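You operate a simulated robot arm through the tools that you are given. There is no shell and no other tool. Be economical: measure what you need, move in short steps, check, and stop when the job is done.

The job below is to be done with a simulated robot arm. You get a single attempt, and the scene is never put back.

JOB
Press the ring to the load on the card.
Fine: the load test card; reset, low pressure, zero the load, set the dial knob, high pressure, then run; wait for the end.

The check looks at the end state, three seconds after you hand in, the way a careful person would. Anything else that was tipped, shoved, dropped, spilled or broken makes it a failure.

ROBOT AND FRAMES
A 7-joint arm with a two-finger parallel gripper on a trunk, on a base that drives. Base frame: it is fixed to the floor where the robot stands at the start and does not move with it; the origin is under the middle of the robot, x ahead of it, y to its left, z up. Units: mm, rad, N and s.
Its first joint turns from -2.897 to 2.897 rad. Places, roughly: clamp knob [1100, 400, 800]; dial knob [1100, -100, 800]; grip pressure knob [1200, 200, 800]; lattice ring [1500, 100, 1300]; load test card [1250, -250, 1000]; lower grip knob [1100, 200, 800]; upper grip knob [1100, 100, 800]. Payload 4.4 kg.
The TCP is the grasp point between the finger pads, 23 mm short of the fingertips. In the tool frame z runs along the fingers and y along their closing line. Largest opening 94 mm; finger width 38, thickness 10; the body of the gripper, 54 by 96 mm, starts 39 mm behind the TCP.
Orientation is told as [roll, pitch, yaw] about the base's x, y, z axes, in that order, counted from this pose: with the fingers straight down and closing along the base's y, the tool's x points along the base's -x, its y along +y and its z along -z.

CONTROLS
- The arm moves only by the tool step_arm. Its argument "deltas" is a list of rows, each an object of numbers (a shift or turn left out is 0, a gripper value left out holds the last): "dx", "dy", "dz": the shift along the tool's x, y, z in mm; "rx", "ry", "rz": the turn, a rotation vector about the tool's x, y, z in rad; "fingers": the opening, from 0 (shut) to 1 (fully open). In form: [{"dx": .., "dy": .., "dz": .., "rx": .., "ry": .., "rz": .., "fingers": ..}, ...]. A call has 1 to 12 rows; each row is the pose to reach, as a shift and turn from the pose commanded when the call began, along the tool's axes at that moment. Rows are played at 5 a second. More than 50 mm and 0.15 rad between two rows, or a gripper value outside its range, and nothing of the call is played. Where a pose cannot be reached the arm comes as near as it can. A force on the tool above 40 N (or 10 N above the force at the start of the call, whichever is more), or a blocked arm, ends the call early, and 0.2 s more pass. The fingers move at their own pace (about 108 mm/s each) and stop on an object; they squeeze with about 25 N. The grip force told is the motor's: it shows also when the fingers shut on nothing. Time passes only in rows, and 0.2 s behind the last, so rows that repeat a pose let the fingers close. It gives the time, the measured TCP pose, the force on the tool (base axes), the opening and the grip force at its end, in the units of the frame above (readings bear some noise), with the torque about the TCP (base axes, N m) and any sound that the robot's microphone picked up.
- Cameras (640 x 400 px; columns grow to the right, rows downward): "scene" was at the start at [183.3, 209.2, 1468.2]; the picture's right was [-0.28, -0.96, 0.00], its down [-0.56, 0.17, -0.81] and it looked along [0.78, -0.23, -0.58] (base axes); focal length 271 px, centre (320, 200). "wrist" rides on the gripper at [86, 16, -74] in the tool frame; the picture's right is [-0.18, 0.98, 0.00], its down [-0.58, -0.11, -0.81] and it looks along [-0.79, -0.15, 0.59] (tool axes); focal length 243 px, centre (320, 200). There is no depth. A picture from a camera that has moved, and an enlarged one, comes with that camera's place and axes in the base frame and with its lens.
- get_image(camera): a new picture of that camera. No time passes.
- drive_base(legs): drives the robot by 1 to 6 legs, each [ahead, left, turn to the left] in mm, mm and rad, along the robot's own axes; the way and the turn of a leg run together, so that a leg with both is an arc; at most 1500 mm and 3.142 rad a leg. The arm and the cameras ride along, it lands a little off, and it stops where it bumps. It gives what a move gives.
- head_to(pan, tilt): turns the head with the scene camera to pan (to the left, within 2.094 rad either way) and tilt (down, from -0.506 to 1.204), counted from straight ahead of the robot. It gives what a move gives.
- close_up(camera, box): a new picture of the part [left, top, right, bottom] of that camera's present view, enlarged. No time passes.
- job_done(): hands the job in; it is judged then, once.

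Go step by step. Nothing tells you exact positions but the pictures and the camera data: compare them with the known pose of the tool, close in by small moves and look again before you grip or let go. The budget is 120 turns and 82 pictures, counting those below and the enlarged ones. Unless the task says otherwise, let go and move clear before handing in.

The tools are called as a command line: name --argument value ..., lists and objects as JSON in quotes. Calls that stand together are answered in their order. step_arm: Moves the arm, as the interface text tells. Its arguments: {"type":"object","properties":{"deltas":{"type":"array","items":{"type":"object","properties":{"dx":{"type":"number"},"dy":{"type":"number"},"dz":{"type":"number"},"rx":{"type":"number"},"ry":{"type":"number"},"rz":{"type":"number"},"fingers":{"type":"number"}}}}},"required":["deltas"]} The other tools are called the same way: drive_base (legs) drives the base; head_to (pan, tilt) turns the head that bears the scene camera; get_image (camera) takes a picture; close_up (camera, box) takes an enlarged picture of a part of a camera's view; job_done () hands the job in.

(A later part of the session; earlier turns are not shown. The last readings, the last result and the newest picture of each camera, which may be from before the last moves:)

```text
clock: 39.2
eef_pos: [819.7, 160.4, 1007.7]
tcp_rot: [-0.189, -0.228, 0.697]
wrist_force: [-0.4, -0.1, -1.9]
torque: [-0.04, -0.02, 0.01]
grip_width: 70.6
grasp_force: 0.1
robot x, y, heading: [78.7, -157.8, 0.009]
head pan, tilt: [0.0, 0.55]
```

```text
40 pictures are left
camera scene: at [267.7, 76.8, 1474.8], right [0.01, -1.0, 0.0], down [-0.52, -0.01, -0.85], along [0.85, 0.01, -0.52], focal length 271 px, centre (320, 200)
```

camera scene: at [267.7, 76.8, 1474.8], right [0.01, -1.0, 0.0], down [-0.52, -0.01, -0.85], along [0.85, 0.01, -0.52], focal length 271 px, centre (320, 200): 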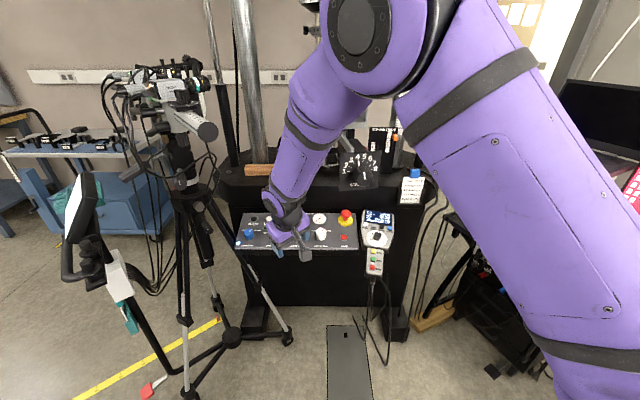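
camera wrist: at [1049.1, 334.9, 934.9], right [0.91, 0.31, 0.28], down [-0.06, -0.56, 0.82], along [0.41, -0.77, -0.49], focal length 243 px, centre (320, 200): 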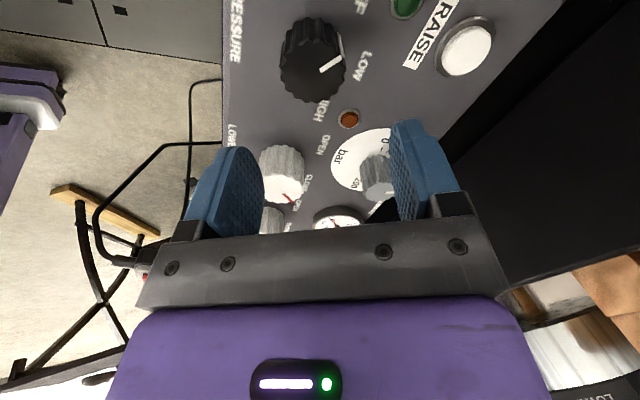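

The elbow stays up. I drive in so the hand is above the pressure knob area.

drive_base --legs '[[220, 70, 0]]'

get_image --camera "wrist"

get_image --camera "scene"

```text
clock: 40.9
eef_pos: [1039.3, 233.4, 1006.6]
tcp_rot: [-0.189, -0.228, 0.692]
wrist_force: [0.3, 0.6, 1.2]
torque: [0.01, -0.03, 0.05]
grip_width: 70.7
grasp_force: 0.1
robot x, y, heading: [297.8, -90.4, 0.008]
head pan, tilt: [0.0, 0.55]
```

```text
39 pictures are left
camera wrist: at [943.8, 192.8, 1056.9], right [-0.45, 0.88, -0.14], down [0.27, 0.28, 0.92], along [0.85, 0.38, -0.36], focal length 243 px, centre (320, 200)
```

wrist: 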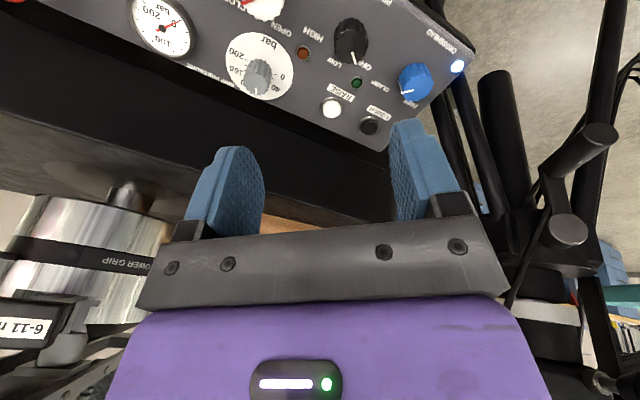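

```text
38 pictures are left
camera scene: at [487.1, 149.7, 1474.8], right [0.01, -1.0, 0.0], down [-0.52, -0.01, -0.85], along [0.85, 0.01, -0.52], focal length 271 px, centre (320, 200)
```

scene: 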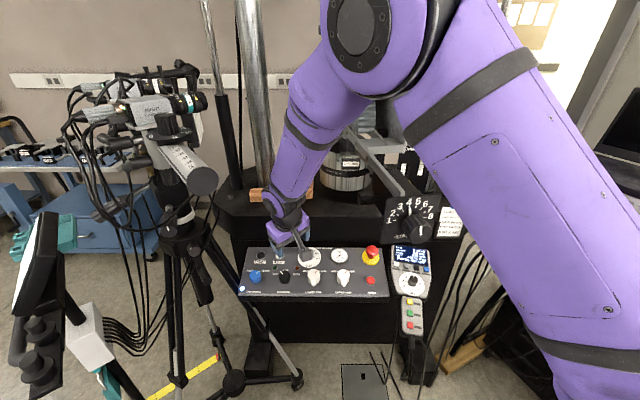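

Both views confirm the knob's top at about (1099,271,816). I move along to hover 50 mm above the grip height.

step_arm --deltas '[{"dx": -6, "dy": 7, "dz": 37}, {"dx": -13, "dy": 14, "dz": 74}, {"dx": -19, "dy": 21, "dz": 111}, {"dx": -25.3, "dy": 28.5, "dz": 148.5}, {"dx": -25.3, "dy": 28.5, "dz": 148.5}]'

get_image --camera "wrist"

get_image --camera "scene"

```text
clock: 42.1
eef_pos: [1084.3, 271.2, 865.2]
tcp_rot: [-0.189, -0.23, 0.691]
wrist_force: [-0.5, 0.1, 1.1]
torque: [-0.02, -0.01, -0.04]
grip_width: 70.6
grasp_force: 0.1
robot x, y, heading: [298.4, -82.9, 0.016]
head pan, tilt: [0.0, 0.55]
```

```text
37 pictures are left
camera wrist: at [988.0, 230.6, 914.7], right [-0.45, 0.88, -0.14], down [0.27, 0.28, 0.92], along [0.85, 0.38, -0.36], focal length 243 px, centre (320, 200)
```

wrist: 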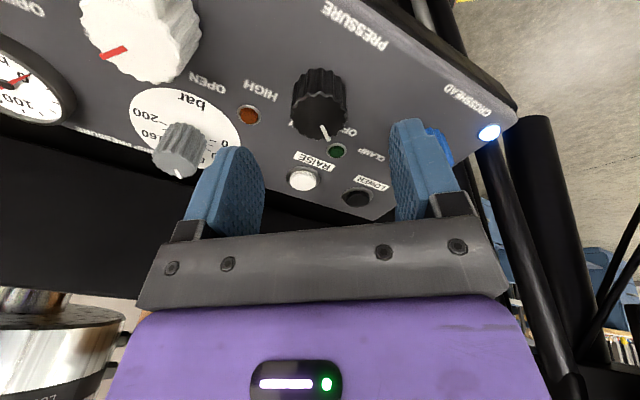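

```text
36 pictures are left
camera scene: at [487.0, 149.6, 1474.8], right [0.01, -1.0, 0.0], down [-0.52, -0.01, -0.85], along [0.85, 0.01, -0.52], focal length 271 px, centre (320, 200)
```

scene: 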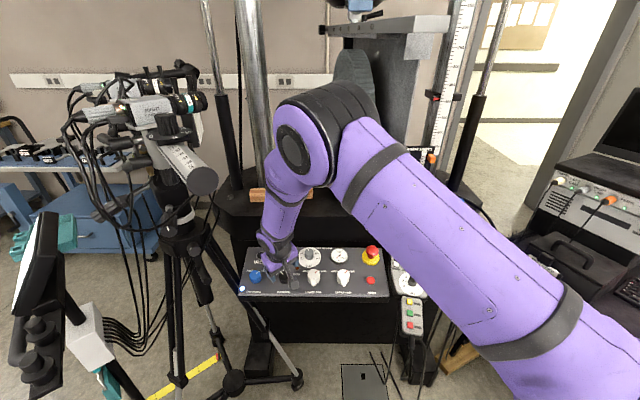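

The knob is centred between the fingers. I narrow the opening and descend 48 mm along the knob axis.

step_arm --deltas '[{"dz": 12, "fingers": 0.62}, {"dz": 24}, {"dz": 36}, {"dz": 48}, {"dz": 48}]'

get_image --camera "wrist"

get_image --camera "scene"

```text
clock: 43.3
eef_pos: [1097.8, 271.9, 820.2]
tcp_rot: [-0.188, -0.23, 0.694]
wrist_force: [0.3, 0.0, -0.1]
torque: [-0.03, -0.02, 0.03]
grip_width: 58.3
grasp_force: 0.0
robot x, y, heading: [298.4, -85.7, 0.005]
head pan, tilt: [0.0, 0.55]
```

```text
35 pictures are left
camera wrist: at [1002.6, 231.3, 869.5], right [-0.45, 0.88, -0.14], down [0.27, 0.28, 0.92], along [0.85, 0.38, -0.36], focal length 243 px, centre (320, 200)
```

wrist: 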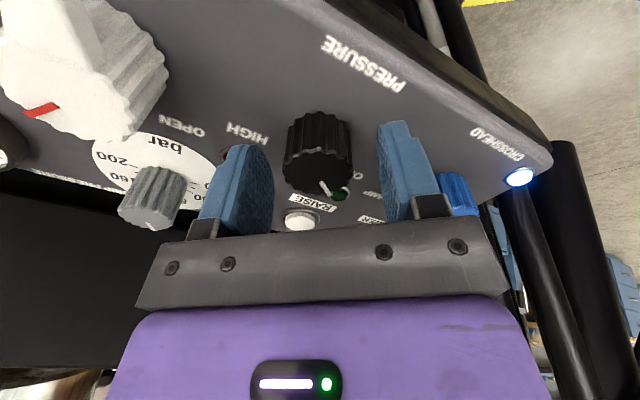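

```text
34 pictures are left
camera scene: at [487.1, 149.6, 1474.8], right [0.01, -1.0, 0.0], down [-0.52, -0.01, -0.85], along [0.85, 0.01, -0.52], focal length 271 px, centre (320, 200)
```

scene: 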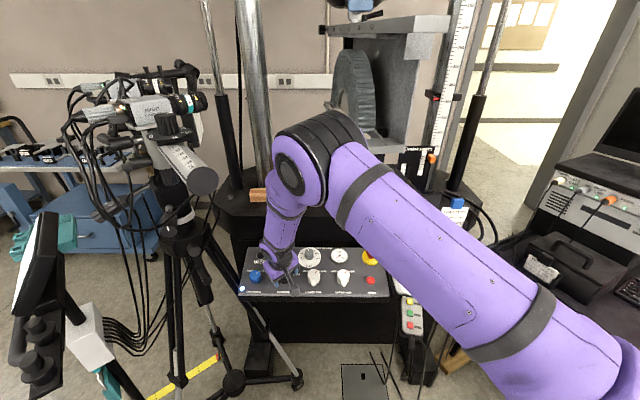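

The fingers straddle the knob nicely. I close and turn about 45° clockwise.

step_arm --deltas '[{"fingers": 0}, {"fingers": 0}, {"rz": 0.13}, {"rz": 0.26}, {"rz": 0.39}, {"rz": 0.52}, {"rz": 0.65}, {"rz": 0.785}]'

get_image --camera "scene"

get_image --camera "wrist"

```text
clock: 45.1
eef_pos: [1099.6, 272.5, 819.9]
tcp_rot: [0.034, -0.293, -0.12]
wrist_force: [9.3, 4.3, -4.3]
torque: [-0.28, -0.08, -0.09]
grip_width: 35.5
grasp_force: 45.5
robot x, y, heading: [298.4, -89.3, 0.015]
head pan, tilt: [0.0, 0.55]
```

```text
33 pictures are left
camera scene: at [487.6, 150.0, 1474.7], right [0.01, -1.0, 0.0], down [-0.52, -0.01, -0.85], along [0.85, 0.01, -0.52], focal length 271 px, centre (320, 200)
```

scene: 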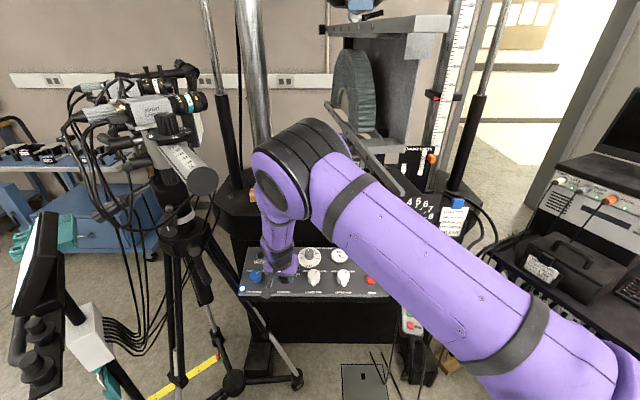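

```text
32 pictures are left
camera wrist: at [997.1, 298.6, 867.8], right [0.28, 0.95, 0.09], down [0.31, -0.18, 0.94], along [0.91, -0.24, -0.34], focal length 243 px, centre (320, 200)
```

wrist: 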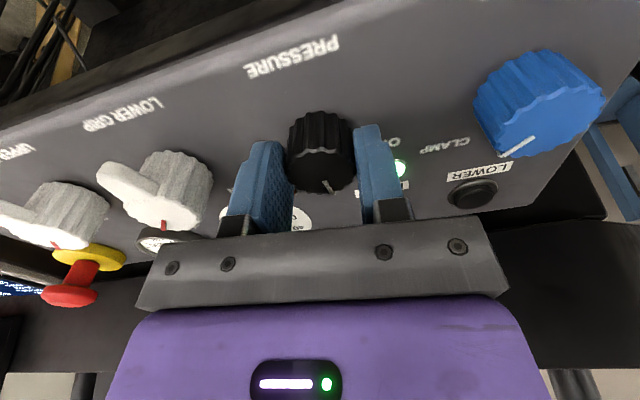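

The green lamp is lit (LOW). I release, withdraw, and back out toward the right-hand position.

step_arm --deltas '[{"fingers": 0.62}, {"fingers": 0.62}, {"dz": -30}, {"dz": -65}, {"dz": -110}]'

drive_base --legs '[[-250, 0, 0], [0, -250, 0]]'

step_arm --deltas '[{"rz": -0.145, "fingers": 0}, {"rz": -0.29}, {"rz": -0.435}, {"rz": -0.58}, {"rz": -0.725}, {"rz": -0.87}, {"rz": -1.015}, {"rz": -1.16}, {"rz": -1.305}, {"rz": -1.45}, {"rz": -1.571}]'

get_image --camera "scene"

```text
clock: 46.3
eef_pos: [1066.1, 273.4, 924.4]
tcp_rot: [0.031, -0.29, -0.118]
wrist_force: [1.0, -1.2, -1.4]
torque: [0.0, 0.04, 0.01]
grip_width: 58.3
grasp_force: 0.1
robot x, y, heading: [301.1, -84.8, 0.013]
head pan, tilt: [0.0, 0.55]
```

```text
clock: 49.6
eef_pos: [819.1, 14.1, 925.3]
tcp_rot: [0.033, -0.292, -0.122]
wrist_force: [1.1, 0.1, -0.4]
torque: [-0.04, 0.01, 0.0]
grip_width: 58.2
grasp_force: 0.1
robot x, y, heading: [52.7, -341.4, 0.009]
head pan, tilt: [0.0, 0.55]
```

```text
clock: 52.0
eef_pos: [818.0, 14.5, 925.5]
tcp_rot: [-0.293, -0.031, 1.459]
wrist_force: [0.1, -0.1, 0.7]
torque: [0.01, -0.02, 0.04]
grip_width: 0.0
grasp_force: 24.9
robot x, y, heading: [51.4, -343.7, 0.009]
head pan, tilt: [0.0, 0.55]
```

```text
31 pictures are left
camera scene: at [239.9, -107.2, 1474.8], right [0.01, -1.0, 0.0], down [-0.52, 0.0, -0.85], along [0.85, 0.01, -0.52], focal length 271 px, centre (320, 200)
```

scene: 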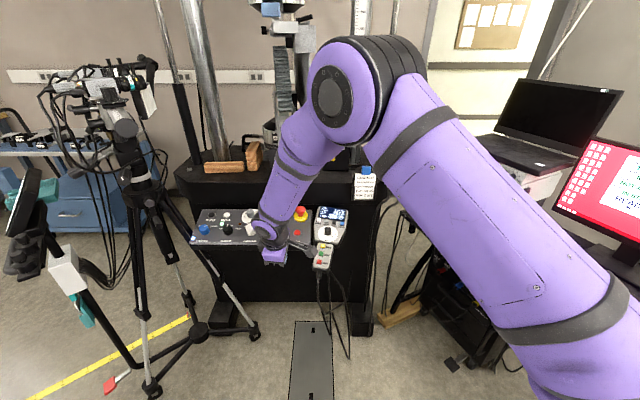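

I check the display and the panel state from here.

close_up --camera "scene" --box '[295, 200, 365, 275]'

close_up --camera "scene" --box '[190, 195, 260, 245]'

```text
5.33 times, centred on (330, 238) of scene
camera zoom: at [239.9, -107.2, 1474.8], right [0.01, -1.0, 0.0], down [-0.52, 0.0, -0.85], along [0.85, 0.01, -0.52], focal length 1444 px, centre (267, 0)
```

zoom: 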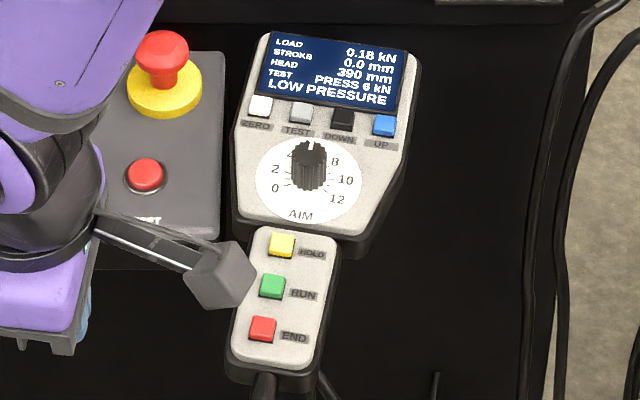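

```text
8.00 times, centred on (225, 220) of scene
camera zoom: at [239.9, -107.2, 1474.8], right [0.01, -1.0, 0.0], down [-0.52, 0.0, -0.85], along [0.85, 0.01, -0.52], focal length 2167 px, centre (1080, 40)
```

zoom: 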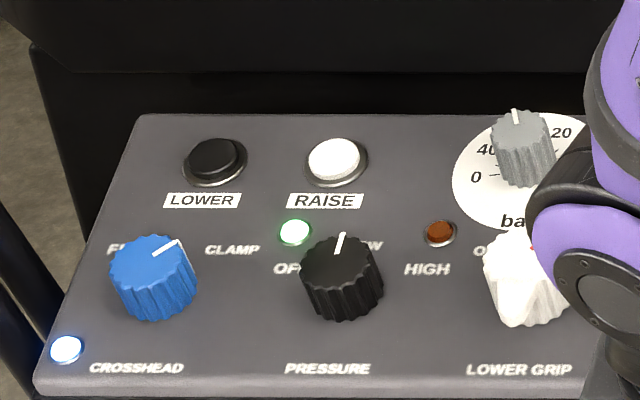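

The display confirms LOW PRESSURE. Next I shift the hand right, with a small lean so the wrist stays clear of the box, then drive ahead on its right side.

step_arm --deltas '[{"dx": 44, "dy": -4, "dz": 3, "rx": -0.005, "ry": -0.041, "rz": -0.008}, {"dx": 88, "dy": -9, "dz": 6, "rx": -0.01, "ry": -0.082, "rz": -0.015}, {"dx": 132, "dy": -13, "dz": 10, "rx": -0.015, "ry": -0.124, "rz": -0.023}, {"dx": 176, "dy": -17, "dz": 13, "rx": -0.02, "ry": -0.165, "rz": -0.03}, {"dx": 220, "dy": -22, "dz": 16, "rx": -0.025, "ry": -0.206, "rz": -0.038}, {"dx": 263, "dy": -26, "dz": 19, "rx": -0.03, "ry": -0.247, "rz": -0.045}]'

drive_base --legs '[[270, 0, 0]]'

get_image --camera "scene"

get_image --camera "wrist"

```text
clock: 53.4
eef_pos: [818.6, -248.1, 906.9]
tcp_rot: [-0.278, -0.256, 1.575]
wrist_force: [-0.5, 0.6, -0.4]
torque: [-0.1, -0.01, -0.04]
grip_width: 0.1
grasp_force: 25.2
robot x, y, heading: [50.4, -347.3, 0.009]
head pan, tilt: [0.0, 0.55]
```

```text
clock: 55.3
eef_pos: [1091.5, -249.1, 906.7]
tcp_rot: [-0.277, -0.257, 1.572]
wrist_force: [1.3, 0.1, -1.1]
torque: [0.02, 0.0, -0.02]
grip_width: 0.0
grasp_force: 24.8
robot x, y, heading: [326.8, -340.8, 0.002]
head pan, tilt: [0.0, 0.55]
```

```text
28 pictures are left
camera scene: at [513.2, -105.6, 1474.8], right [0.01, -1.0, 0.0], down [-0.52, 0.0, -0.85], along [0.85, 0.01, -0.52], focal length 271 px, centre (320, 200)
```

scene: 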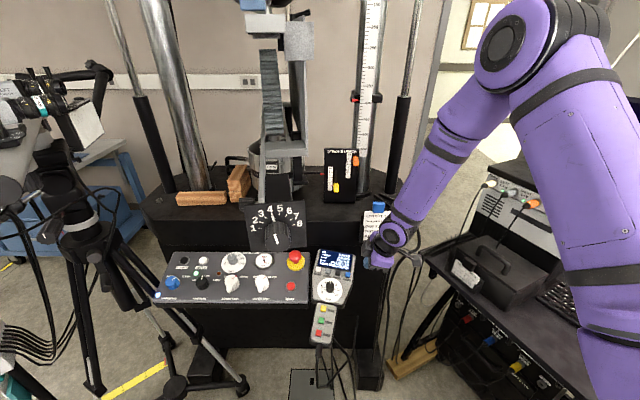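

```text
27 pictures are left
camera wrist: at [1056.8, -349.6, 950.3], right [-0.94, 0.25, -0.22], down [-0.12, 0.36, 0.93], along [0.31, 0.9, -0.31], focal length 243 px, centre (320, 200)
```

wrist: 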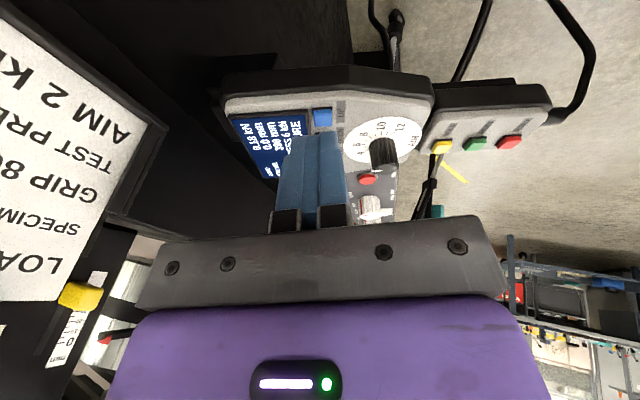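

The posture is good, with the elbow up to the right and well clear. I move left to hover over the ZERO button.

step_arm --deltas '[{"dx": -34, "dy": -2, "dz": 11}, {"dx": -67, "dy": -4, "dz": 22}, {"dx": -101, "dy": -6, "dz": 34}, {"dx": -134.7, "dy": -7.6, "dz": 44.9}, {"dx": -134.7, "dy": -7.6, "dz": 44.9}]'

get_image --camera "wrist"

get_image --camera "scene"

```text
clock: 56.5
eef_pos: [1113.7, -106.7, 899.1]
tcp_rot: [-0.279, -0.256, 1.57]
wrist_force: [0.1, -0.2, 0.4]
torque: [0.0, 0.02, 0.01]
grip_width: 0.0
grasp_force: 24.7
robot x, y, heading: [328.5, -344.8, 0.009]
head pan, tilt: [0.0, 0.55]
```

```text
26 pictures are left
camera wrist: at [1078.5, -207.1, 944.1], right [-0.94, 0.25, -0.21], down [-0.12, 0.36, 0.93], along [0.31, 0.9, -0.31], focal length 243 px, centre (320, 200)
```

wrist: 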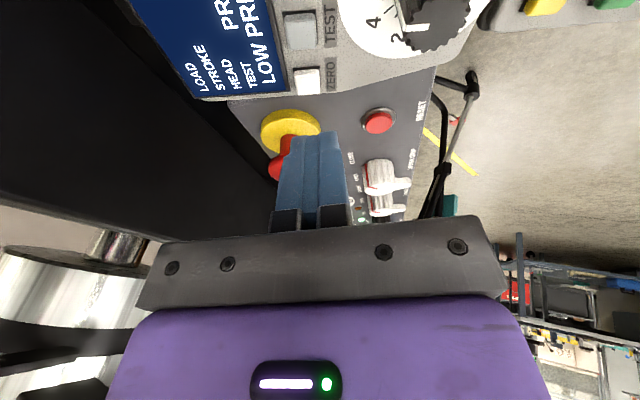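

```text
25 pictures are left
camera scene: at [513.1, -105.6, 1474.8], right [0.01, -1.0, 0.0], down [-0.52, 0.0, -0.85], along [0.85, 0.01, -0.52], focal length 271 px, centre (320, 200)
```

scene: 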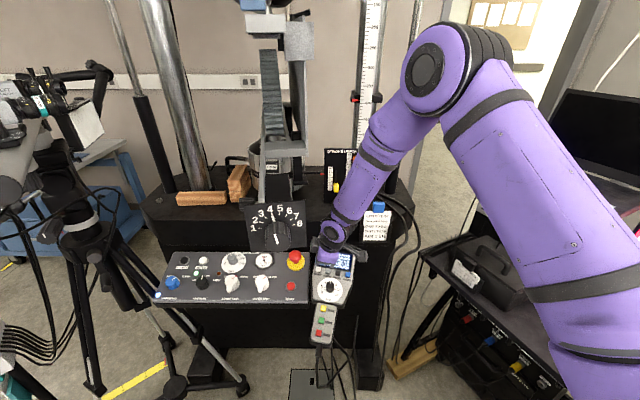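

ZERO is at about (1135,−101,835). The lean makes the right-hand tip corner touch first, so I set the tip slightly left of centre and press.

step_arm --deltas '[{"dx": -10, "dy": -1.2, "dz": 13.9}, {"dx": -6, "dy": -1.5, "dz": 30}, {"dx": -4, "dy": -1.6, "dz": 37}, {"dx": -3, "dy": -1.7, "dz": 41}, {"dx": -2.4, "dy": -1.7, "dz": 44.4}, {"dx": -1.8, "dy": -1.7, "dz": 47}, {"dx": -1.2, "dy": -1.7, "dz": 49.6}]'

get_image --camera "wrist"

```text
clock: 58.1
eef_pos: [1125.5, -94.6, 856.5]
tcp_rot: [-0.279, -0.257, 1.57]
wrist_force: [0.0, -0.3, 0.1]
torque: [-0.03, -0.02, -0.01]
grip_width: 0.2
grasp_force: 24.5
robot x, y, heading: [327.1, -338.8, 0.012]
head pan, tilt: [0.0, 0.55]
```

```text
24 pictures are left
camera wrist: at [1091.3, -195.9, 900.0], right [-0.94, 0.25, -0.22], down [-0.12, 0.36, 0.93], along [0.31, 0.9, -0.31], focal length 243 px, centre (320, 200)
```

wrist: 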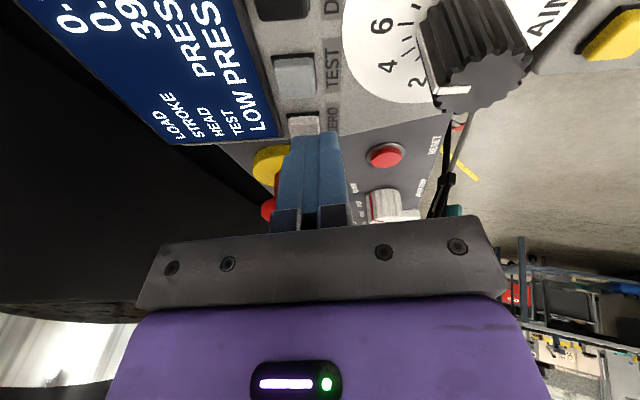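

No contact yet; the refined position of ZERO is (1140,−101,829). I shift slightly and press deeper.

step_arm --deltas '[{"dx": 4.4, "dy": -4.3, "dz": 6.6}, {"dx": 5.5, "dy": -4.2, "dz": 10.5}, {"dx": 6.4, "dy": -4, "dz": 14.5}, {"dx": 7.4, "dy": -3.9, "dz": 18.6}]'

get_image --camera "wrist"

```text
clock: 58.9
eef_pos: [1133.3, -98.8, 846.3]
tcp_rot: [-0.284, -0.255, 1.573]
wrist_force: [-15.7, -7.5, 23.5]
torque: [-0.33, 0.16, -0.14]
grip_width: 0.0
grasp_force: 25.3
robot x, y, heading: [326.0, -341.3, 0.007]
head pan, tilt: [0.0, 0.55]
heard: click
stopped in row 3: the force on the tool passed its limit at 49 N (the readings are from after the stop); the commanded pose is now the measured one
```

```text
23 pictures are left
camera wrist: at [1098.1, -198.5, 890.3], right [-0.94, 0.25, -0.22], down [-0.12, 0.36, 0.93], along [0.31, 0.9, -0.31], focal length 243 px, centre (320, 200)
```

wrist: 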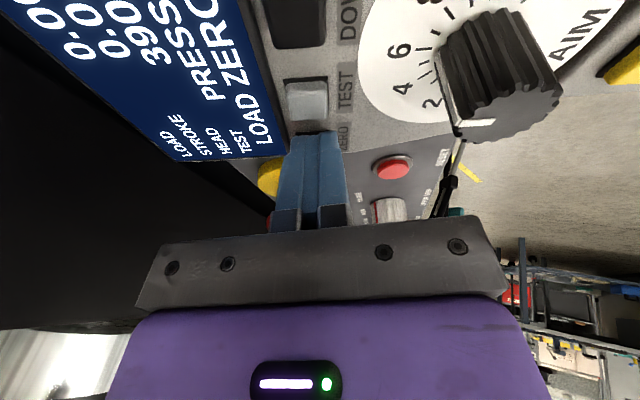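

The display shows LOAD ZEROED. I retract, open the fingers, and rotate the hand clockwise about the dial's axis so the later counter-clockwise turn from 6 to 2 ends in this comfortable posture.

step_arm --deltas '[{"dz": -30}, {"dz": -60}, {"dx": 3, "dy": 8, "dz": -61, "rx": 0.033, "ry": -0.002, "rz": 0.132, "fingers": 0.55}, {"dx": 5, "dy": 16, "dz": -61, "rx": 0.065, "ry": -0.005, "rz": 0.264}, {"dx": 8, "dy": 23, "dz": -62, "rx": 0.098, "ry": -0.007, "rz": 0.396}, {"dx": 11, "dy": 31, "dz": -63, "rx": 0.131, "ry": -0.01, "rz": 0.528}, {"dx": 13, "dy": 39, "dz": -63, "rx": 0.163, "ry": -0.012, "rz": 0.66}, {"dx": 16, "dy": 47, "dz": -64, "rx": 0.196, "ry": -0.015, "rz": 0.792}, {"dx": 19, "dy": 55, "dz": -65, "rx": 0.228, "ry": -0.017, "rz": 0.924}, {"dx": 21, "dy": 62, "dz": -65, "rx": 0.261, "ry": -0.02, "rz": 1.056}, {"dx": 24, "dy": 70, "dz": -66, "rx": 0.294, "ry": -0.022, "rz": 1.189}, {"dx": 26.7, "dy": 78, "dz": -66.7, "rx": 0.326, "ry": -0.024, "rz": 1.321}]'

get_image --camera "wrist"

get_image --camera "scene"

```text
clock: 61.5
eef_pos: [1041.2, -134.7, 879.2]
tcp_rot: [-0.019, -0.529, 0.151]
wrist_force: [0.3, 0.6, 0.0]
torque: [-0.01, -0.01, 0.0]
grip_width: 51.5
grasp_force: 0.1
robot x, y, heading: [329.5, -344.5, 0.008]
head pan, tilt: [0.0, 0.55]
```

```text
22 pictures are left
camera wrist: at [927.7, -134.5, 900.5], right [0.02, 1.0, 0.07], down [0.11, -0.08, 0.99], along [0.99, -0.01, -0.11], focal length 243 px, centre (320, 200)
```

wrist: 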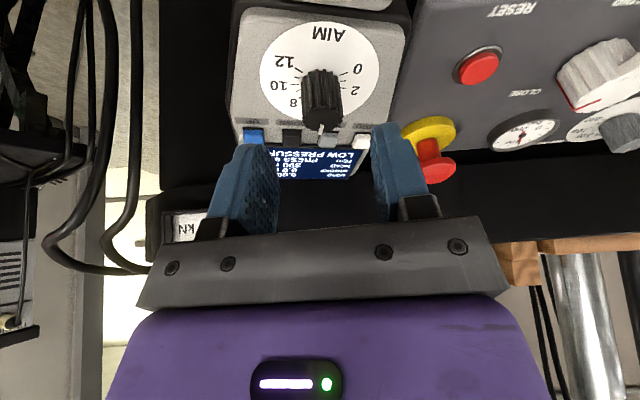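

```text
21 pictures are left
camera scene: at [513.1, -105.7, 1474.8], right [0.01, -1.0, 0.0], down [-0.52, 0.0, -0.85], along [0.85, 0.01, -0.52], focal length 271 px, centre (320, 200)
```

scene: 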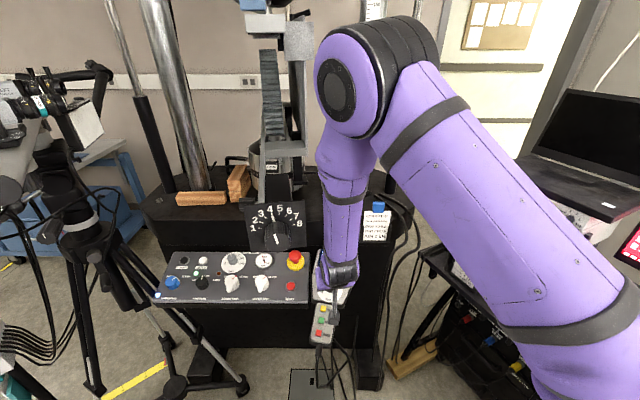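

The knob is centred between the fingers, its axis base near (1070,−133,810). I descend and close gently on it.

step_arm --deltas '[{"dx": 1.5, "dy": 0.2, "dz": 12}, {"dx": 3, "dy": 0.3, "dz": 24}, {"dx": 4, "dy": 0.5, "dz": 33}, {"dx": 5.2, "dy": 0.6, "dz": 41}, {"dx": 5.2, "dy": 0.6, "dz": 41, "fingers": 0}, {"dx": 5.2, "dy": 0.6, "dz": 41, "fingers": 0}]'

get_image --camera "wrist"

```text
clock: 62.9
eef_pos: [1057.5, -133.3, 841.4]
tcp_rot: [-0.024, -0.526, 0.152]
wrist_force: [0.4, -6.5, -0.8]
torque: [-0.6, -0.08, -0.22]
grip_width: 25.7
grasp_force: 44.9
robot x, y, heading: [323.9, -340.4, 0.006]
head pan, tilt: [0.0, 0.55]
```

```text
20 pictures are left
camera wrist: at [944.6, -132.0, 861.6], right [0.02, 1.0, 0.07], down [0.11, -0.08, 0.99], along [0.99, -0.01, -0.11], focal length 243 px, centre (320, 200)
```

wrist: 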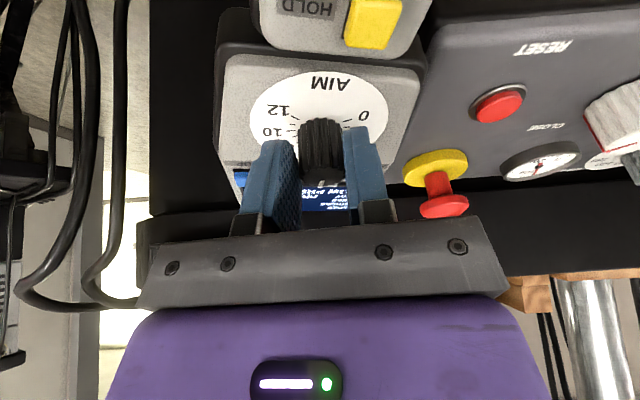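

The knob is held firmly (25.7 mm). I turn it about 78° counter-clockwise around the dial's axis, toward 2.

step_arm --deltas '[{"rx": -0.033, "ry": 0.002, "rz": -0.132, "dy": -0.6}, {"rx": -0.066, "ry": 0.005, "rz": -0.264, "dy": -1.1}, {"rx": -0.099, "ry": 0.007, "rz": -0.396, "dx": -0.3, "dy": -1.6}, {"rx": -0.132, "ry": 0.009, "rz": -0.528, "dx": -0.5, "dy": -2.1}, {"rx": -0.165, "ry": 0.012, "rz": -0.66, "dx": -0.7, "dy": -2.6}, {"rx": -0.197, "ry": 0.014, "rz": -0.792, "dx": -1.1, "dy": -3, "dz": 0.2}, {"rx": -0.23, "ry": 0.016, "rz": -0.924, "dx": -1.5, "dy": -3.5, "dz": 0.3}, {"rx": -0.263, "ry": 0.018, "rz": -1.056, "dx": -1.9, "dy": -3.8, "dz": 0.4}, {"rx": -0.296, "ry": 0.021, "rz": -1.189, "dx": -2.3, "dy": -4.1, "dz": 0.5}, {"rx": -0.329, "ry": 0.023, "rz": -1.321, "dx": -2.7, "dy": -4.3, "dz": 0.6}]'

get_image --camera "wrist"

close_up --camera "scene" --box '[290, 230, 370, 310]'

```text
clock: 64.0
eef_pos: [1062.1, -139.3, 841.6]
tcp_rot: [-0.205, -0.445, 0.849]
wrist_force: [3.4, -4.0, -2.3]
torque: [0.46, 0.07, 0.09]
grip_width: 25.5
grasp_force: 45.0
robot x, y, heading: [324.4, -339.7, 0.009]
head pan, tilt: [0.0, 0.55]
stopped in row 5: the force on the tool passed its limit at 42 N (the readings are from after the stop); the commanded pose is now the measured one
```

```text
19 pictures are left
camera wrist: at [966.7, -199.8, 867.9], right [-0.55, 0.83, -0.1], down [0.07, 0.17, 0.98], along [0.83, 0.54, -0.15], focal length 243 px, centre (320, 200)
```

wrist: 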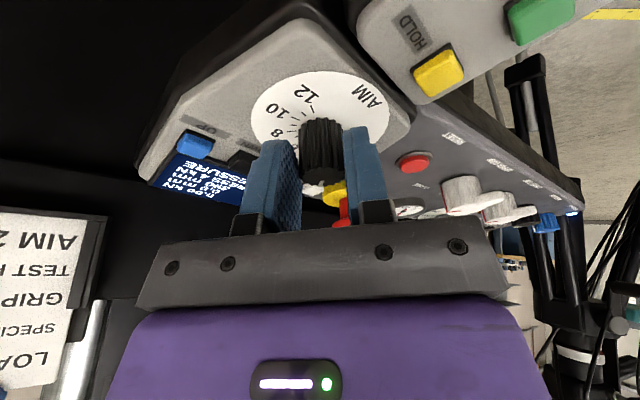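

```text
5.00 times, centred on (330, 270) of scene
camera zoom: at [513.5, -106.2, 1474.8], right [0.01, -1.0, 0.0], down [-0.52, 0.0, -0.85], along [0.85, 0.01, -0.52], focal length 1354 px, centre (270, -150)
```

zoom: 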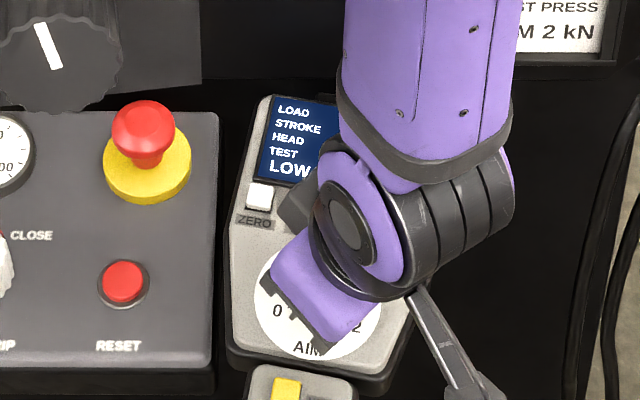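

It turned about 40° before a side force built up, so the axis is some mm forward of my estimate. I read the display to see where the aim stands.

close_up --camera "wrist" --box '[130, 120, 260, 210]'

```text
4.44 times, centred on (195, 165) of wrist
camera zoom: at [966.7, -199.8, 867.9], right [-0.55, 0.83, -0.1], down [0.07, 0.17, 0.98], along [0.83, 0.54, -0.15], focal length 1078 px, centre (876, 356)
```

zoom: 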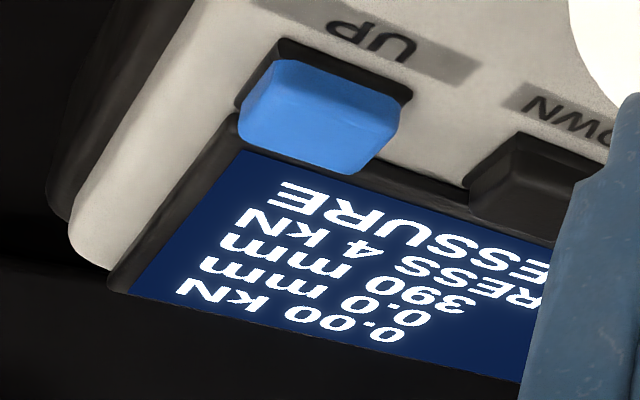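

The aim reads 4 kN and the load 0.00 kN. I turn another 39° with the corrected centre.

step_arm --deltas '[{"rx": -0.028, "ry": 0.001, "rz": -0.11, "dx": -0.6, "dy": -1.1, "dz": 0.2}, {"rx": -0.056, "ry": 0.003, "rz": -0.22, "dx": -1.3, "dy": -2.1, "dz": 0.3}, {"rx": -0.084, "ry": 0.004, "rz": -0.33, "dx": -2, "dy": -3.2, "dz": 0.5}, {"rx": -0.112, "ry": 0.005, "rz": -0.44, "dx": -2.6, "dy": -4.2, "dz": 0.7}, {"rx": -0.14, "ry": 0.007, "rz": -0.55, "dx": -3.3, "dy": -5.3, "dz": 0.8}, {"rx": -0.168, "ry": 0.008, "rz": -0.66, "dx": -3.9, "dy": -6.3, "dz": 1}]'

get_image --camera "wrist"

```text
clock: 65.5
eef_pos: [1067.8, -142.8, 844.3]
tcp_rot: [-0.278, -0.271, 1.531]
wrist_force: [4.9, -32.5, -6.8]
torque: [-0.33, 0.25, -0.15]
grip_width: 25.7
grasp_force: 44.9
robot x, y, heading: [327.3, -341.0, 0.011]
head pan, tilt: [0.0, 0.55]
```

```text
16 pictures are left
camera wrist: at [1028.3, -242.2, 886.1], right [-0.93, 0.29, -0.21], down [-0.1, 0.35, 0.93], along [0.34, 0.89, -0.3], focal length 243 px, centre (320, 200)
```

wrist: 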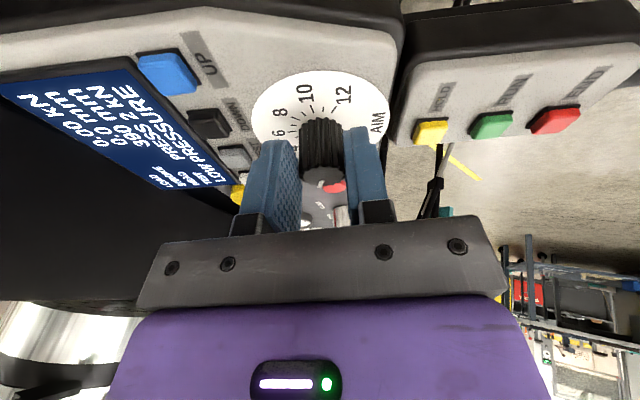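

The display reads PRESS 2 kN. I release, withdraw, drive back, and return the hand to the posture that worked for the pressure knob.

step_arm --deltas '[{"fingers": 0.55}, {"fingers": 0.55}, {"dz": -30}, {"dz": -60}, {"dz": -90}]'

drive_base --legs '[[-270, 0, 0]]'

step_arm --deltas '[{"dx": -27, "dy": -5, "dz": -5, "rx": 0.019, "ry": 0.037, "rz": 0.128}, {"dx": -55, "dy": -9, "dz": -10, "rx": 0.038, "ry": 0.074, "rz": 0.256}, {"dx": -82, "dy": -14, "dz": -15, "rx": 0.057, "ry": 0.111, "rz": 0.384}, {"dx": -109, "dy": -19, "dz": -20, "rx": 0.077, "ry": 0.148, "rz": 0.512}, {"dx": -137, "dy": -23, "dz": -26, "rx": 0.096, "ry": 0.185, "rz": 0.64}, {"dx": -164, "dy": -28, "dz": -31, "rx": 0.115, "ry": 0.222, "rz": 0.768}]'

close_up --camera "scene" --box '[285, 195, 365, 270]'

```text
clock: 66.7
eef_pos: [1039.3, -161.4, 927.6]
tcp_rot: [-0.278, -0.273, 1.532]
wrist_force: [0.8, 0.8, 0.4]
torque: [0.03, 0.03, 0.03]
grip_width: 51.9
grasp_force: 0.1
robot x, y, heading: [325.4, -342.3, 0.002]
head pan, tilt: [0.0, 0.55]
```

```text
clock: 68.6
eef_pos: [765.9, -164.2, 928.3]
tcp_rot: [-0.281, -0.272, 1.532]
wrist_force: [-0.3, 0.4, -0.5]
torque: [-0.04, -0.04, 0.01]
grip_width: 51.4
grasp_force: 0.1
robot x, y, heading: [50.3, -343.3, 0.01]
head pan, tilt: [0.0, 0.55]
```

```text
clock: 70.0
eef_pos: [790.5, -15.3, 1008.4]
tcp_rot: [-0.183, -0.231, 0.704]
wrist_force: [0.5, -1.0, 0.7]
torque: [0.02, 0.06, 0.04]
grip_width: 51.9
grasp_force: 0.1
robot x, y, heading: [54.8, -344.2, 0.002]
head pan, tilt: [0.0, 0.55]
```

```text
5.33 times, centred on (325, 232) of scene
camera zoom: at [239.3, -108.0, 1474.8], right [0.01, -1.0, 0.0], down [-0.52, 0.0, -0.85], along [0.85, 0.01, -0.52], focal length 1444 px, centre (293, 27)
```

zoom: 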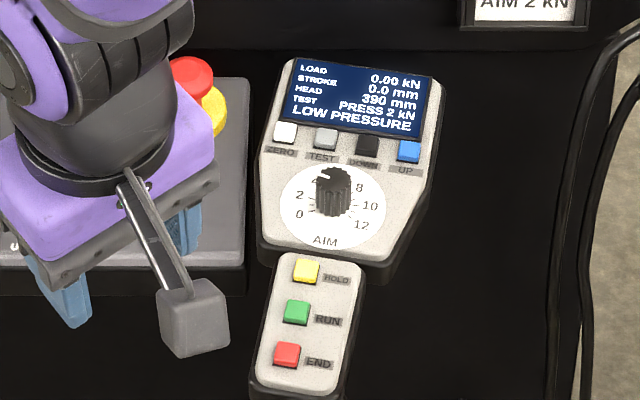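

The dial pointer sits at 2. I go around to the left-hand position for the pressure knob.

drive_base --legs '[[-40, 0, 0], [0, 255, 0], [285, 0, 0]]'

```text
clock: 73.9
eef_pos: [1036.4, 239.1, 1007.5]
tcp_rot: [-0.184, -0.228, 0.709]
wrist_force: [0.2, -0.5, 0.8]
torque: [0.01, 0.04, 0.03]
grip_width: 51.6
grasp_force: 0.1
robot x, y, heading: [300.8, -90.9, 0.013]
head pan, tilt: [0.0, 0.55]
```

I move to the same hover point over the pressure knob as before.

step_arm --deltas '[{"dx": -6, "dy": 6, "dz": 37, "fingers": 0.62}, {"dx": -12, "dy": 11, "dz": 75}, {"dx": -18, "dy": 17, "dz": 112}, {"dx": -23.9, "dy": 22.6, "dz": 149.7}, {"dx": -23.9, "dy": 22.6, "dz": 149.7}]'

get_image --camera "wrist"

```text
clock: 75.1
eef_pos: [1083.0, 271.5, 865.7]
tcp_rot: [-0.183, -0.231, 0.709]
wrist_force: [-0.6, 0.8, 0.8]
torque: [-0.01, 0.02, -0.04]
grip_width: 58.6
grasp_force: 0.2
robot x, y, heading: [302.5, -92.3, 0.004]
head pan, tilt: [0.0, 0.55]
```

```text
14 pictures are left
camera wrist: at [988.1, 228.4, 915.2], right [-0.46, 0.88, -0.13], down [0.26, 0.28, 0.92], along [0.85, 0.39, -0.36], focal length 243 px, centre (320, 200)
```

wrist: 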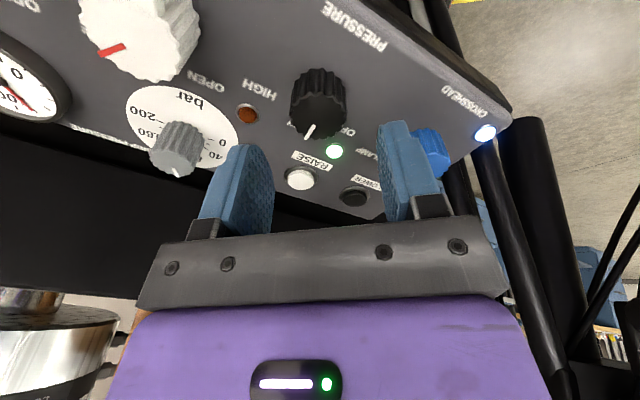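

Same alignment as last time. I descend, grip and turn another ~46° clockwise to HIGH.

step_arm --deltas '[{"dz": 16}, {"dz": 32}, {"dx": -1, "dy": -0.8, "dz": 48}, {"dx": -1, "dy": -0.8, "dz": 48, "fingers": 0}, {"dx": -1, "dy": -0.8, "dz": 48, "fingers": 0}, {"dx": -1, "dy": -0.8, "dz": 48, "rz": 0.135}, {"dx": -1, "dy": -0.8, "dz": 48, "rz": 0.27}, {"dx": -1, "dy": -0.8, "dz": 48, "rz": 0.405}, {"dx": -1, "dy": -0.8, "dz": 48, "rz": 0.54}, {"dx": -1, "dy": -0.8, "dz": 48, "rz": 0.675}, {"dx": -1, "dy": -0.8, "dz": 48, "rz": 0.81}]'

get_image --camera "wrist"

```text
clock: 77.5
eef_pos: [1099.8, 272.4, 819.9]
tcp_rot: [0.044, -0.289, -0.133]
wrist_force: [3.0, -20.1, -13.8]
torque: [-0.73, -0.25, -0.24]
grip_width: 35.9
grasp_force: 45.2
robot x, y, heading: [298.1, -90.7, 0.007]
head pan, tilt: [0.0, 0.55]
```

```text
13 pictures are left
camera wrist: at [997.8, 299.0, 867.4], right [0.29, 0.95, 0.09], down [0.31, -0.19, 0.93], along [0.91, -0.24, -0.35], focal length 243 px, centre (320, 200)
```

wrist: 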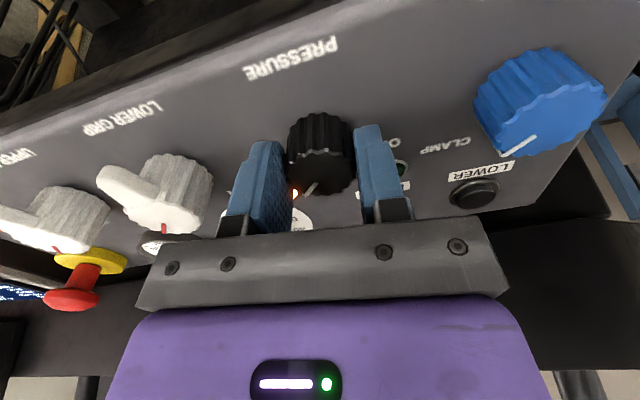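

HIGH lamp is lit and green is off. I release, withdraw, and return to the right side with the hand at yaw +90° for RUN.

step_arm --deltas '[{"fingers": 0.62}, {"fingers": 0.62}, {"dz": -30}, {"dz": -65}, {"dz": -110}]'

drive_base --legs '[[-250, 0, 0], [0, -250, 0]]'

step_arm --deltas '[{"rz": -0.145, "fingers": 0}, {"rz": -0.29}, {"rz": -0.435}, {"rz": -0.58}, {"rz": -0.725}, {"rz": -0.87}, {"rz": -1.015}, {"rz": -1.16}, {"rz": -1.305}, {"rz": -1.45}, {"rz": -1.571}]'

close_up --camera "scene" --box '[195, 195, 365, 275]'

```text
clock: 78.7
eef_pos: [1067.1, 273.2, 923.4]
tcp_rot: [0.045, -0.29, -0.126]
wrist_force: [0.3, 0.0, -0.2]
torque: [0.03, -0.01, -0.02]
grip_width: 58.3
grasp_force: 0.1
robot x, y, heading: [302.6, -87.6, 0.01]
head pan, tilt: [0.0, 0.55]
```

```text
clock: 81.9
eef_pos: [822.0, 17.9, 922.7]
tcp_rot: [0.045, -0.291, -0.133]
wrist_force: [0.6, 0.7, 0.4]
torque: [-0.01, 0.03, 0.0]
grip_width: 58.5
grasp_force: 0.0
robot x, y, heading: [52.4, -342.1, 0.004]
head pan, tilt: [0.0, 0.55]
```

```text
clock: 84.3
eef_pos: [821.5, 18.1, 922.3]
tcp_rot: [-0.289, -0.042, 1.453]
wrist_force: [-0.5, -0.8, -0.5]
torque: [-0.01, 0.0, -0.02]
grip_width: 0.0
grasp_force: 24.5
robot x, y, heading: [54.9, -344.6, 0.006]
head pan, tilt: [0.0, 0.55]
```

```text
3.76 times, centred on (280, 235) of scene
camera zoom: at [239.1, -107.5, 1474.8], right [0.01, -1.0, 0.0], down [-0.52, 0.0, -0.85], along [0.85, 0.0, -0.52], focal length 1020 px, centre (471, 68)
```

zoom: 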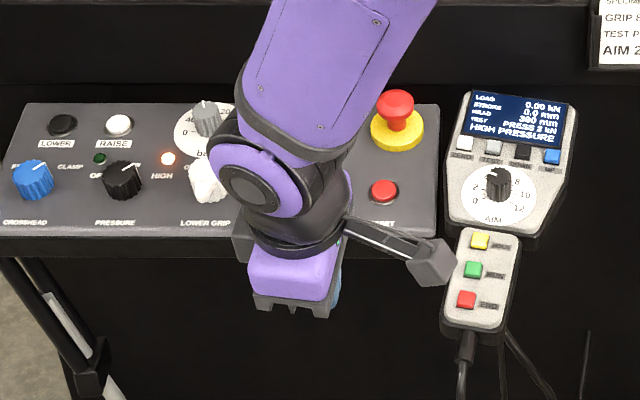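

HIGH PRESSURE is confirmed. I shift the hand right with the lean, then drive ahead to reach RUN at about (986,−107,788).

step_arm --deltas '[{"dx": 44, "dy": -4, "dz": 3, "rx": -0.005, "ry": -0.041, "rz": -0.008}, {"dx": 88, "dy": -9, "dz": 6, "rx": -0.01, "ry": -0.082, "rz": -0.015}, {"dx": 132, "dy": -13, "dz": 10, "rx": -0.015, "ry": -0.124, "rz": -0.023}, {"dx": 176, "dy": -17, "dz": 13, "rx": -0.02, "ry": -0.165, "rz": -0.03}, {"dx": 176, "dy": -17, "dz": 13, "rx": -0.025, "ry": -0.206, "rz": -0.038}, {"dx": 176, "dy": -17, "dz": 13, "rx": -0.03, "ry": -0.247, "rz": -0.045}]'

drive_base --legs '[[140, 0, 0]]'

get_image --camera "wrist"

```text
clock: 85.7
eef_pos: [820.1, -159.9, 907.8]
tcp_rot: [-0.277, -0.267, 1.565]
wrist_force: [-0.9, -0.5, 0.2]
torque: [0.0, -0.02, 0.0]
grip_width: 0.0
grasp_force: 25.3
robot x, y, heading: [55.2, -343.5, 0.008]
head pan, tilt: [0.0, 0.55]
```

```text
clock: 87.1
eef_pos: [961.5, -158.5, 907.2]
tcp_rot: [-0.28, -0.269, 1.566]
wrist_force: [0.0, 0.9, 0.1]
torque: [0.03, 0.0, 0.01]
grip_width: 0.1
grasp_force: 24.2
robot x, y, heading: [192.5, -341.8, 0.006]
head pan, tilt: [0.0, 0.55]
```

```text
11 pictures are left
camera wrist: at [925.6, -260.2, 950.3], right [-0.94, 0.25, -0.21], down [-0.11, 0.35, 0.93], along [0.31, 0.9, -0.3], focal length 243 px, centre (320, 200)
```

wrist: 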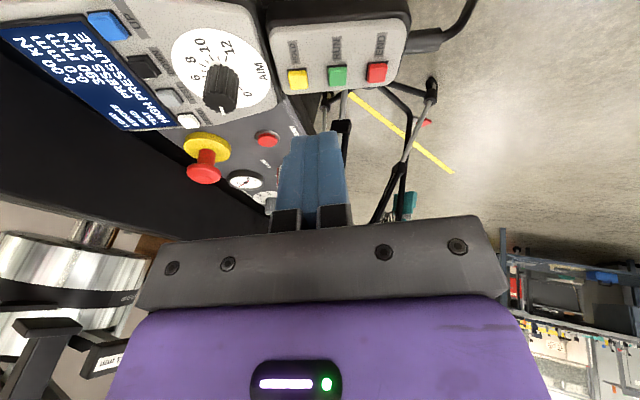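

RUN is confirmed at (986,−109,789). I come in above it and press.

step_arm --deltas '[{"dx": -16, "dy": 6, "dz": 38}, {"dx": -32.4, "dy": 12.2, "dz": 76.5}, {"dx": -32.4, "dy": 12.2, "dz": 76.5}]'

get_image --camera "wrist"

```text
clock: 87.9
eef_pos: [970.7, -108.4, 843.5]
tcp_rot: [-0.277, -0.268, 1.564]
wrist_force: [-0.3, 0.1, -0.1]
torque: [0.0, 0.01, -0.01]
grip_width: 0.0
grasp_force: 25.3
robot x, y, heading: [190.4, -342.2, 0.009]
head pan, tilt: [0.0, 0.55]
```

```text
10 pictures are left
camera wrist: at [935.5, -208.5, 885.9], right [-0.94, 0.25, -0.21], down [-0.11, 0.35, 0.93], along [0.31, 0.9, -0.3], focal length 243 px, centre (320, 200)
```

wrist: 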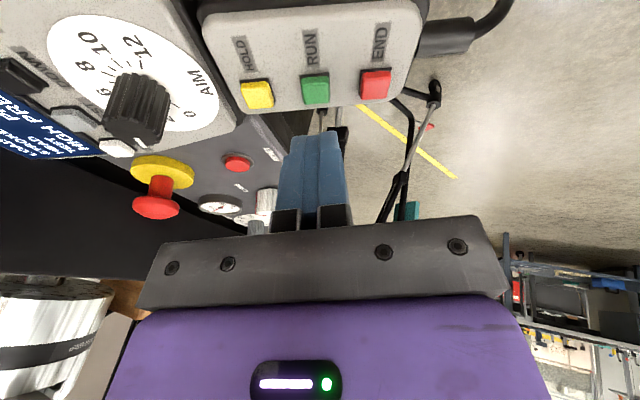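

Alignment is good: the tip is thin along x and centred on RUN. I press.

step_arm --deltas '[{"dx": 5.2, "dy": -0.1, "dz": 20}, {"dx": 7, "dy": -0.2, "dz": 27}, {"dx": 8, "dy": -0.2, "dz": 31}, {"dx": 8.9, "dy": -0.2, "dz": 34.2}, {"dx": 10, "dy": -0.2, "dz": 38}, {"dx": 11, "dy": -0.2, "dz": 42}]'

get_image --camera "wrist"

```text
clock: 89.2
eef_pos: [982.2, -109.5, 806.6]
tcp_rot: [-0.278, -0.268, 1.565]
wrist_force: [-13.4, -7.8, 22.8]
torque: [-0.3, 0.17, -0.14]
grip_width: 0.0
grasp_force: 25.2
robot x, y, heading: [190.6, -339.3, 0.006]
head pan, tilt: [0.0, 0.55]
heard: click
stopped in row 6: the force on the tool passed its limit at 51 N (the readings are from after the stop); the commanded pose is now the measured one
```

```text
9 pictures are left
camera wrist: at [945.4, -208.9, 848.6], right [-0.94, 0.25, -0.21], down [-0.12, 0.35, 0.93], along [0.31, 0.9, -0.3], focal length 243 px, centre (320, 200)
```

wrist: 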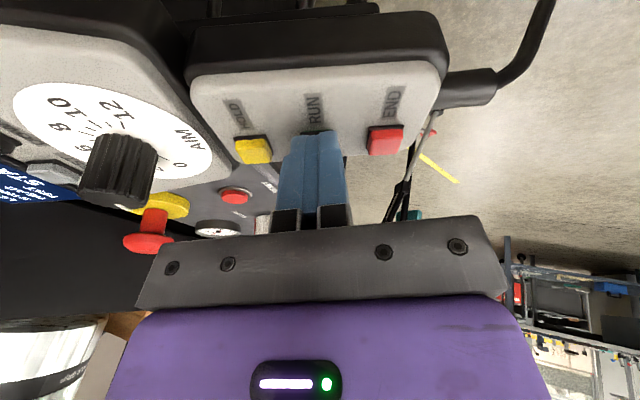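

RUN clicked. I withdraw and back off clear of the machine, then read the display.

step_arm --deltas '[{"dz": -30}, {"dz": -60}, {"dz": -90}]'

drive_base --legs '[[-180, 0, 0]]'

close_up --camera "scene" --box '[270, 170, 370, 250]'

```text
clock: 90.0
eef_pos: [957.1, -128.9, 886.8]
tcp_rot: [-0.28, -0.268, 1.565]
wrist_force: [-0.1, -0.3, -0.4]
torque: [-0.01, -0.02, -0.01]
grip_width: 0.0
grasp_force: 25.2
robot x, y, heading: [194.0, -340.5, 0.0]
head pan, tilt: [0.0, 0.55]
```

```text
clock: 91.5
eef_pos: [775.0, -129.8, 885.8]
tcp_rot: [-0.279, -0.269, 1.566]
wrist_force: [0.3, 0.0, -0.4]
torque: [0.04, 0.0, 0.02]
grip_width: 0.1
grasp_force: 24.9
robot x, y, heading: [9.9, -343.9, 0.002]
head pan, tilt: [0.0, 0.55]
```

```text
5.00 times, centred on (320, 210) of scene
camera zoom: at [197.9, -107.8, 1474.8], right [0.01, -1.0, 0.0], down [-0.52, 0.0, -0.85], along [0.85, 0.01, -0.52], focal length 1354 px, centre (320, 150)
```

zoom: 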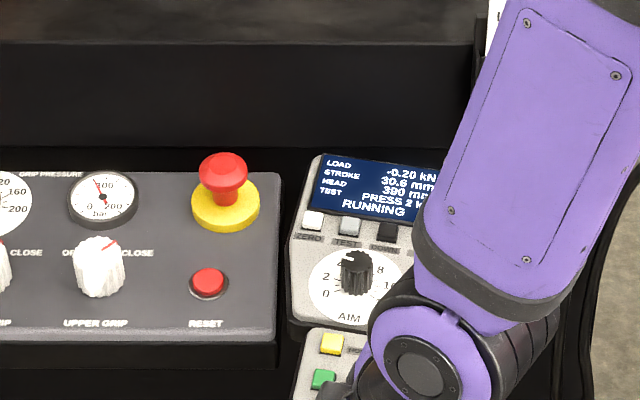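

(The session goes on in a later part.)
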